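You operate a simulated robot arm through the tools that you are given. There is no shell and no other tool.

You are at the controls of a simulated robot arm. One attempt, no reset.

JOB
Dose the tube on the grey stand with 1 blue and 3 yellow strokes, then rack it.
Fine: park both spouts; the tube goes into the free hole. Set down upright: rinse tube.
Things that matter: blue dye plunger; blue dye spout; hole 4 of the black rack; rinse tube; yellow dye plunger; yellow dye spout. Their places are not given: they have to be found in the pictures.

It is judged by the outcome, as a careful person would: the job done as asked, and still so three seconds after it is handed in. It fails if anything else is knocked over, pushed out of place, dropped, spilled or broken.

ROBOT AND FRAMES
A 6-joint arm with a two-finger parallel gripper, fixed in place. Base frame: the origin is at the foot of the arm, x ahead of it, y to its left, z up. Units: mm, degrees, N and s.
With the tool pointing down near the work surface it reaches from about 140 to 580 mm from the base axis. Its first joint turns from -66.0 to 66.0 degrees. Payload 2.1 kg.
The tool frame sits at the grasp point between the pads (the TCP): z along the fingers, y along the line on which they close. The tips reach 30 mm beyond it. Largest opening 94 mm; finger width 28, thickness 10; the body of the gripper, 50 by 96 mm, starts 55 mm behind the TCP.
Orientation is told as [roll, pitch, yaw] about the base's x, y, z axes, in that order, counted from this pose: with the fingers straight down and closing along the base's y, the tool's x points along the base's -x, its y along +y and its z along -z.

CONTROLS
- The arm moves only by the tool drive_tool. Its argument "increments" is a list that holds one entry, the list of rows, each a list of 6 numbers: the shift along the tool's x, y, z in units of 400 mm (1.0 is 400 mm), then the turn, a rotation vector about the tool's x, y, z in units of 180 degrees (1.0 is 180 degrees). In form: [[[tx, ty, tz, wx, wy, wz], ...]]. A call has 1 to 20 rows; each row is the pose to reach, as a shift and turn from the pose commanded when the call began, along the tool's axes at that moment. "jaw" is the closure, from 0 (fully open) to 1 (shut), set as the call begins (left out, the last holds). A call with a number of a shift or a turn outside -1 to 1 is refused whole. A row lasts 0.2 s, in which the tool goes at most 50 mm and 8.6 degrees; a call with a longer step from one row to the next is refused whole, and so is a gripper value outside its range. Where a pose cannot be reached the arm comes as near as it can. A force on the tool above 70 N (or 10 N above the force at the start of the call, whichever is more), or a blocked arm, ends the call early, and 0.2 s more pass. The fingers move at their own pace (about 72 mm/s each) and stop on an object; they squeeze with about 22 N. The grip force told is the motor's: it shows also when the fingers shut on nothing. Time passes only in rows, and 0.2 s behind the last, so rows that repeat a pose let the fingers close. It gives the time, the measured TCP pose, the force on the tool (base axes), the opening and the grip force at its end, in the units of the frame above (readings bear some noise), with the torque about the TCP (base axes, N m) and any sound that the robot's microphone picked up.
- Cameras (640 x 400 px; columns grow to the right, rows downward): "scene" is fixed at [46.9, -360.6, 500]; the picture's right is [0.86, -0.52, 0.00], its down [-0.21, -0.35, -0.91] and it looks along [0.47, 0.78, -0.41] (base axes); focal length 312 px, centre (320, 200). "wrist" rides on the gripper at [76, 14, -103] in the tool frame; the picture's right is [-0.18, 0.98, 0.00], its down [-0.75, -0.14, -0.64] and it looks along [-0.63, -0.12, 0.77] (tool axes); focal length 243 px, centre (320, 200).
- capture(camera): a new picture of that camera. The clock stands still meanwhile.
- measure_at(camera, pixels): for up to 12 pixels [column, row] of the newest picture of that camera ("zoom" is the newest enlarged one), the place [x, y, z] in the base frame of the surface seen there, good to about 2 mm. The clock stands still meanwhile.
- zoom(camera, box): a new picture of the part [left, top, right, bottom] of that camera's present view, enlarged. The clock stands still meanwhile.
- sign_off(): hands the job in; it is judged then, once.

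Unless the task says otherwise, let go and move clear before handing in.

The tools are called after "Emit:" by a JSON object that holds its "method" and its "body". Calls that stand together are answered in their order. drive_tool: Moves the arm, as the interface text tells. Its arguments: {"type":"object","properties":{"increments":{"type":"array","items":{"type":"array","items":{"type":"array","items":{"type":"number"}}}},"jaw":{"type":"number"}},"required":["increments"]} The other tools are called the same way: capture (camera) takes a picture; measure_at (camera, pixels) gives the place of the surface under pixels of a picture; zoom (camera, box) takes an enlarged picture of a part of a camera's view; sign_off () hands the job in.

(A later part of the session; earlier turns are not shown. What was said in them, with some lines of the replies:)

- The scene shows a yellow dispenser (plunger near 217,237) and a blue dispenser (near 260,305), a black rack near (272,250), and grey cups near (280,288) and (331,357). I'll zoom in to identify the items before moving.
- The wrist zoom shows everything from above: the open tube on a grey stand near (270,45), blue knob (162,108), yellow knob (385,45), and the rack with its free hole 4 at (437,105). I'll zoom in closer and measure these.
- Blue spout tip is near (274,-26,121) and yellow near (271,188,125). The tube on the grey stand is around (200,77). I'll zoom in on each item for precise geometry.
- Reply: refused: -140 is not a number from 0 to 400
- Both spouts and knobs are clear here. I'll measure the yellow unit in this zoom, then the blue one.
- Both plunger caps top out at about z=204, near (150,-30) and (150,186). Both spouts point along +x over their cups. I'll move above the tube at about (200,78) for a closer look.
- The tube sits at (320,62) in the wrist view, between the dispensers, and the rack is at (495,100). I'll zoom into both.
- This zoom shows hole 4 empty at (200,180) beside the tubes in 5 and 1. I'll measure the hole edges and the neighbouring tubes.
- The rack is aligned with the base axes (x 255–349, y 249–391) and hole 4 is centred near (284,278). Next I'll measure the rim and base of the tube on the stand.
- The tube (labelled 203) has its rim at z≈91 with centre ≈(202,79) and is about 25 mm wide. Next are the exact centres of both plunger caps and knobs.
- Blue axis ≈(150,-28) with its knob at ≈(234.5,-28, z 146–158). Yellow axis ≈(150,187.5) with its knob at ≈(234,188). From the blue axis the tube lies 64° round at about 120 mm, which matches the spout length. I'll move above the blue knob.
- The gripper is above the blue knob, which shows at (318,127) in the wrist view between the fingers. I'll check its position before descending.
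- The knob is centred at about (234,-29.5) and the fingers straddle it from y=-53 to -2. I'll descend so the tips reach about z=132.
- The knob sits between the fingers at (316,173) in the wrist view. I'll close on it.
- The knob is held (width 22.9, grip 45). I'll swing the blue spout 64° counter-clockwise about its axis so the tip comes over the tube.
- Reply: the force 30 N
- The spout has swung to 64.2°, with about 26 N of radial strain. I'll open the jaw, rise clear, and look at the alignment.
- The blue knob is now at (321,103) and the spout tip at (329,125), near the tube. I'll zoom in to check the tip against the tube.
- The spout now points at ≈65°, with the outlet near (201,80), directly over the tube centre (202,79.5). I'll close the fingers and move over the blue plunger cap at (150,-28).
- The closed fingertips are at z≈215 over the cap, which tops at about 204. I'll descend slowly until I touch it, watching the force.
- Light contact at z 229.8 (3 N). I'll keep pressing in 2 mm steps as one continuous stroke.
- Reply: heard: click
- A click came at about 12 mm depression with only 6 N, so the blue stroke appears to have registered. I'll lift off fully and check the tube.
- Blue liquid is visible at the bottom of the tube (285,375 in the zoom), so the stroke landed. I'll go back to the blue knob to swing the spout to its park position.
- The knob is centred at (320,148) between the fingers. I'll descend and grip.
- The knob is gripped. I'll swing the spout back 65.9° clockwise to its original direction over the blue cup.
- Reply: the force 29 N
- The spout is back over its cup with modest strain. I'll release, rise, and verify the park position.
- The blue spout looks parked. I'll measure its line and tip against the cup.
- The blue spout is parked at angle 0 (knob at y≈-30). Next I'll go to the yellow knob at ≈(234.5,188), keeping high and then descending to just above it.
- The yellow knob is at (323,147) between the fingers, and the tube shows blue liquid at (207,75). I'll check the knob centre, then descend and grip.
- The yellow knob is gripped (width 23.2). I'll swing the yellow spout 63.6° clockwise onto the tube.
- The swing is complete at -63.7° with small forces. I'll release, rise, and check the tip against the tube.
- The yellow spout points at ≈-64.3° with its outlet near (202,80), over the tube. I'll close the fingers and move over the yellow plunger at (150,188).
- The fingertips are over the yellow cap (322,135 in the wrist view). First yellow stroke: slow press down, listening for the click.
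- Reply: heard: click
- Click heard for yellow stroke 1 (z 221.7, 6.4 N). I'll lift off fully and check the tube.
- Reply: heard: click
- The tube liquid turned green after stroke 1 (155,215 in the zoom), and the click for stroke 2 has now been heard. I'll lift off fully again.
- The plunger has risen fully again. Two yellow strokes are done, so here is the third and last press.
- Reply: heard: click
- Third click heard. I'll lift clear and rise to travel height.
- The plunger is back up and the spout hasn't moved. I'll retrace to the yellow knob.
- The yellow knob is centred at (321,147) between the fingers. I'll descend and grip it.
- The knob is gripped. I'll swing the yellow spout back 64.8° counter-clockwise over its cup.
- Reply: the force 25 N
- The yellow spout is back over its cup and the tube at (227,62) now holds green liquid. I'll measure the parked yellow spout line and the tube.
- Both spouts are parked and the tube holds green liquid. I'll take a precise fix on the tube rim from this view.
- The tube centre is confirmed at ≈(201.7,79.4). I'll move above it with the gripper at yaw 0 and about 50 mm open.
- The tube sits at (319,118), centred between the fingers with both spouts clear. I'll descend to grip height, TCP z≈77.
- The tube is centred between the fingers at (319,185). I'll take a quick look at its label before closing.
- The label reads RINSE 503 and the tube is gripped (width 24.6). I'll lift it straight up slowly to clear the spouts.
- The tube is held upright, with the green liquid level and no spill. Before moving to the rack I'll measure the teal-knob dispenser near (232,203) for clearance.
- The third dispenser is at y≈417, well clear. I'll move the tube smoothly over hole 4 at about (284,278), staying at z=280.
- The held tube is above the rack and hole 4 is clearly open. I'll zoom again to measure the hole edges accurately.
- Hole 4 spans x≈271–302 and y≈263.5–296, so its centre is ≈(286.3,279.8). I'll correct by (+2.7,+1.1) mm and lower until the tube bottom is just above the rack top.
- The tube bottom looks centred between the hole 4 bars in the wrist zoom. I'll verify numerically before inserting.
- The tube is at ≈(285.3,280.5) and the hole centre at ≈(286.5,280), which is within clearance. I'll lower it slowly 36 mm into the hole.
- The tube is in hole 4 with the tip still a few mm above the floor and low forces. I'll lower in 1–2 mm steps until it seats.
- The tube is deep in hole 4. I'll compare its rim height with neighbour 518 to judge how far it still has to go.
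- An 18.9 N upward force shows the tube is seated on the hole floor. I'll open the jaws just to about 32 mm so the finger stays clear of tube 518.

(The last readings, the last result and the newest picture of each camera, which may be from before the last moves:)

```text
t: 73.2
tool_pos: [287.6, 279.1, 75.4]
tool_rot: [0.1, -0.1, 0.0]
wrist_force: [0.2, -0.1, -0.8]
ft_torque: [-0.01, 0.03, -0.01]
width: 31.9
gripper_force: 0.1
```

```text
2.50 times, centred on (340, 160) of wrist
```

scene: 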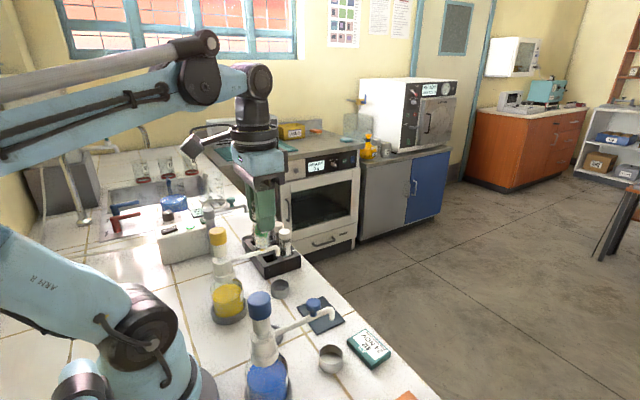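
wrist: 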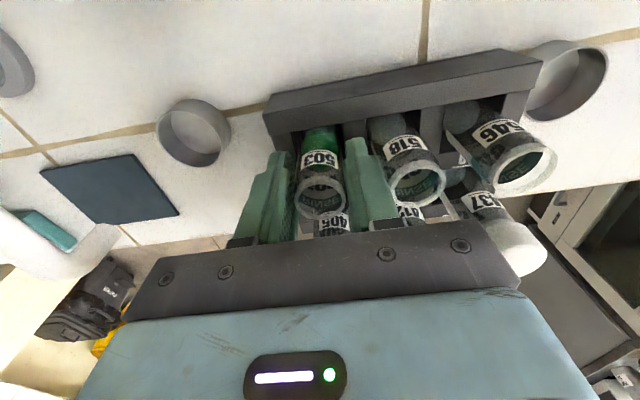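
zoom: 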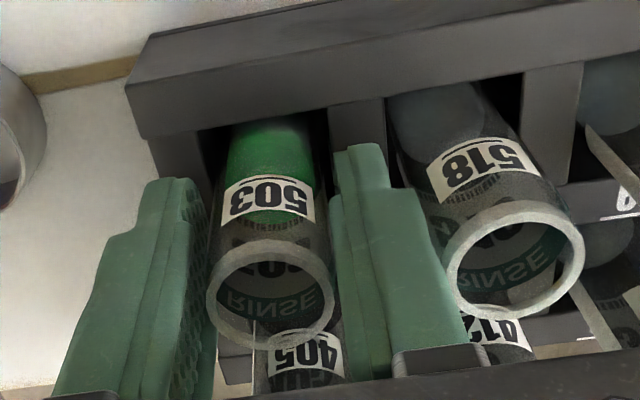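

The tube stands free in hole 4 with both fingers off it. I'll lift straight up, slowly at first.

Emit:
{"method": "drive_tool", "body": {"increments": [[[0, 0.001, -0.01, 0, 0, 0], [0, 0.001, -0.02, 0, 0, 0], [0, 0.001, -0.035, 0, 0, 0], [0, 0.001, -0.05, 0, 0, 0], [0, 0.001, -0.07, 0, 0, 0], [0, 0.001, -0.1, 0, 0, 0], [0, 0.001, -0.15, 0, 0, 0], [0, 0.001, -0.22, 0, 0, 0], [0, 0.001, -0.3, 0, 0, 0], [0, 0.001, -0.4, 0, 0, 0], [0, 0.001, -0.5, 0, 0, 0], [0, 0.001, -0.5, 0, 0, 0]]]}}

Emit:
{"method": "capture", "body": {"camera": "wrist"}}

Emit:
{"method": "capture", "body": {"camera": "scene"}}

Emit:
{"method": "zoom", "body": {"camera": "scene", "box": [230, 200, 320, 290]}}

```text
t: 75.8
tool_pos: [287.0, 279.6, 272.9]
tool_rot: [0.0, -0.1, 0.0]
wrist_force: [-0.5, 0.4, 0.4]
ft_torque: [0.03, 0.01, -0.03]
width: 32.1
gripper_force: 0.1
```

```text
taken
```

wrist: 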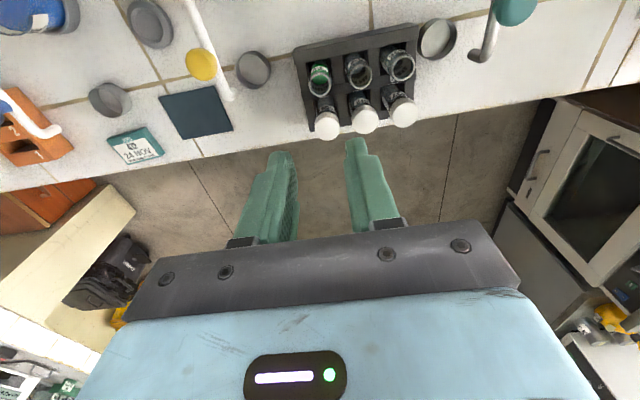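

```text
taken
```

scene: 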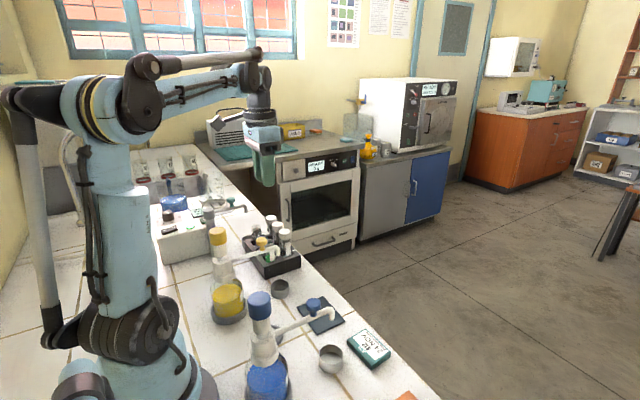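

```text
4.44 times, centred on (275, 245) of scene
```

zoom: 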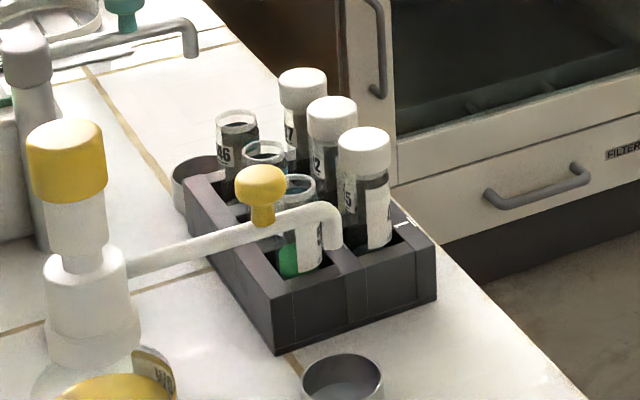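

The rinse tube stands in hole 4 with green liquid, neighbours undisturbed. I'll do a last check of the blue spout, the stand area and the rack before handing in.

Emit:
{"method": "zoom", "body": {"camera": "scene", "box": [200, 280, 360, 400]}}

Emit:
{"method": "zoom", "body": {"camera": "wrist", "box": [80, 0, 280, 150]}}

Emit:
{"method": "zoom", "body": {"camera": "wrist", "box": [290, 20, 430, 150]}}

```text
3.33 times, centred on (280, 340) of scene
```

zoom: 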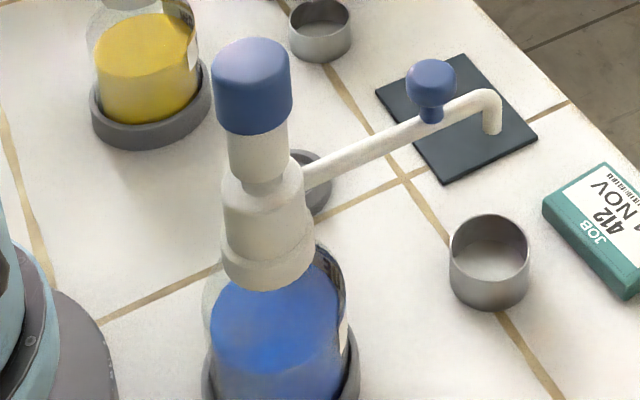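

```text
2.67 times, centred on (180, 75) of wrist
```

zoom: 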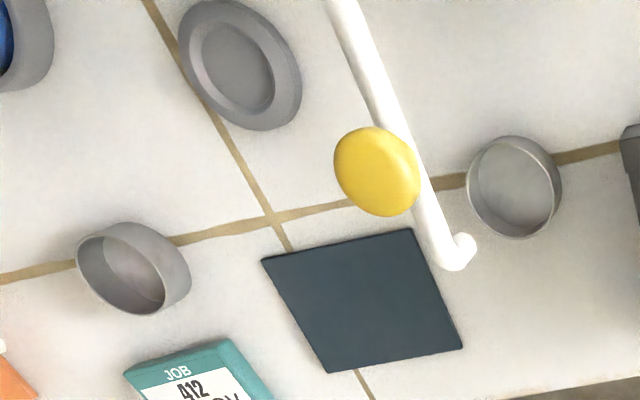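

```text
3.08 times, centred on (360, 85) of wrist
```

zoom: 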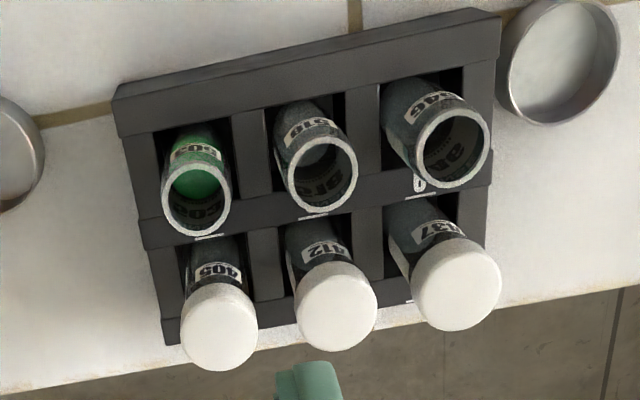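

Both spouts are back at their park positions. The blue tip is at (493,130) in the zoom, the same as at the start, and the cups and stand are clean. Tube 503 stands in hole 4 with its green mix and the arm is clear, so I'm handing in.

Emit:
{"method": "sign_off", "body": {}}

```text
The job is handed in.
```

The rinse tube (503) got 1 blue and 3 yellow strokes and is now standing upright in hole 4 of the black rack.

- **Dosing:** I heard one click for each of the four strokes. The liquid in the tube went from blue to green, and I saw no drips around the stand or cups.
- **Spouts:** both are parked over their cups again. The blue one is in line with where it started, and the yellow one is within about 1 degree.
- **Racking:** the tube touched the floor of hole 4 before I let go. The neighbouring tubes look undisturbed.

The arm is raised clear of the bench, and the job is handed in.
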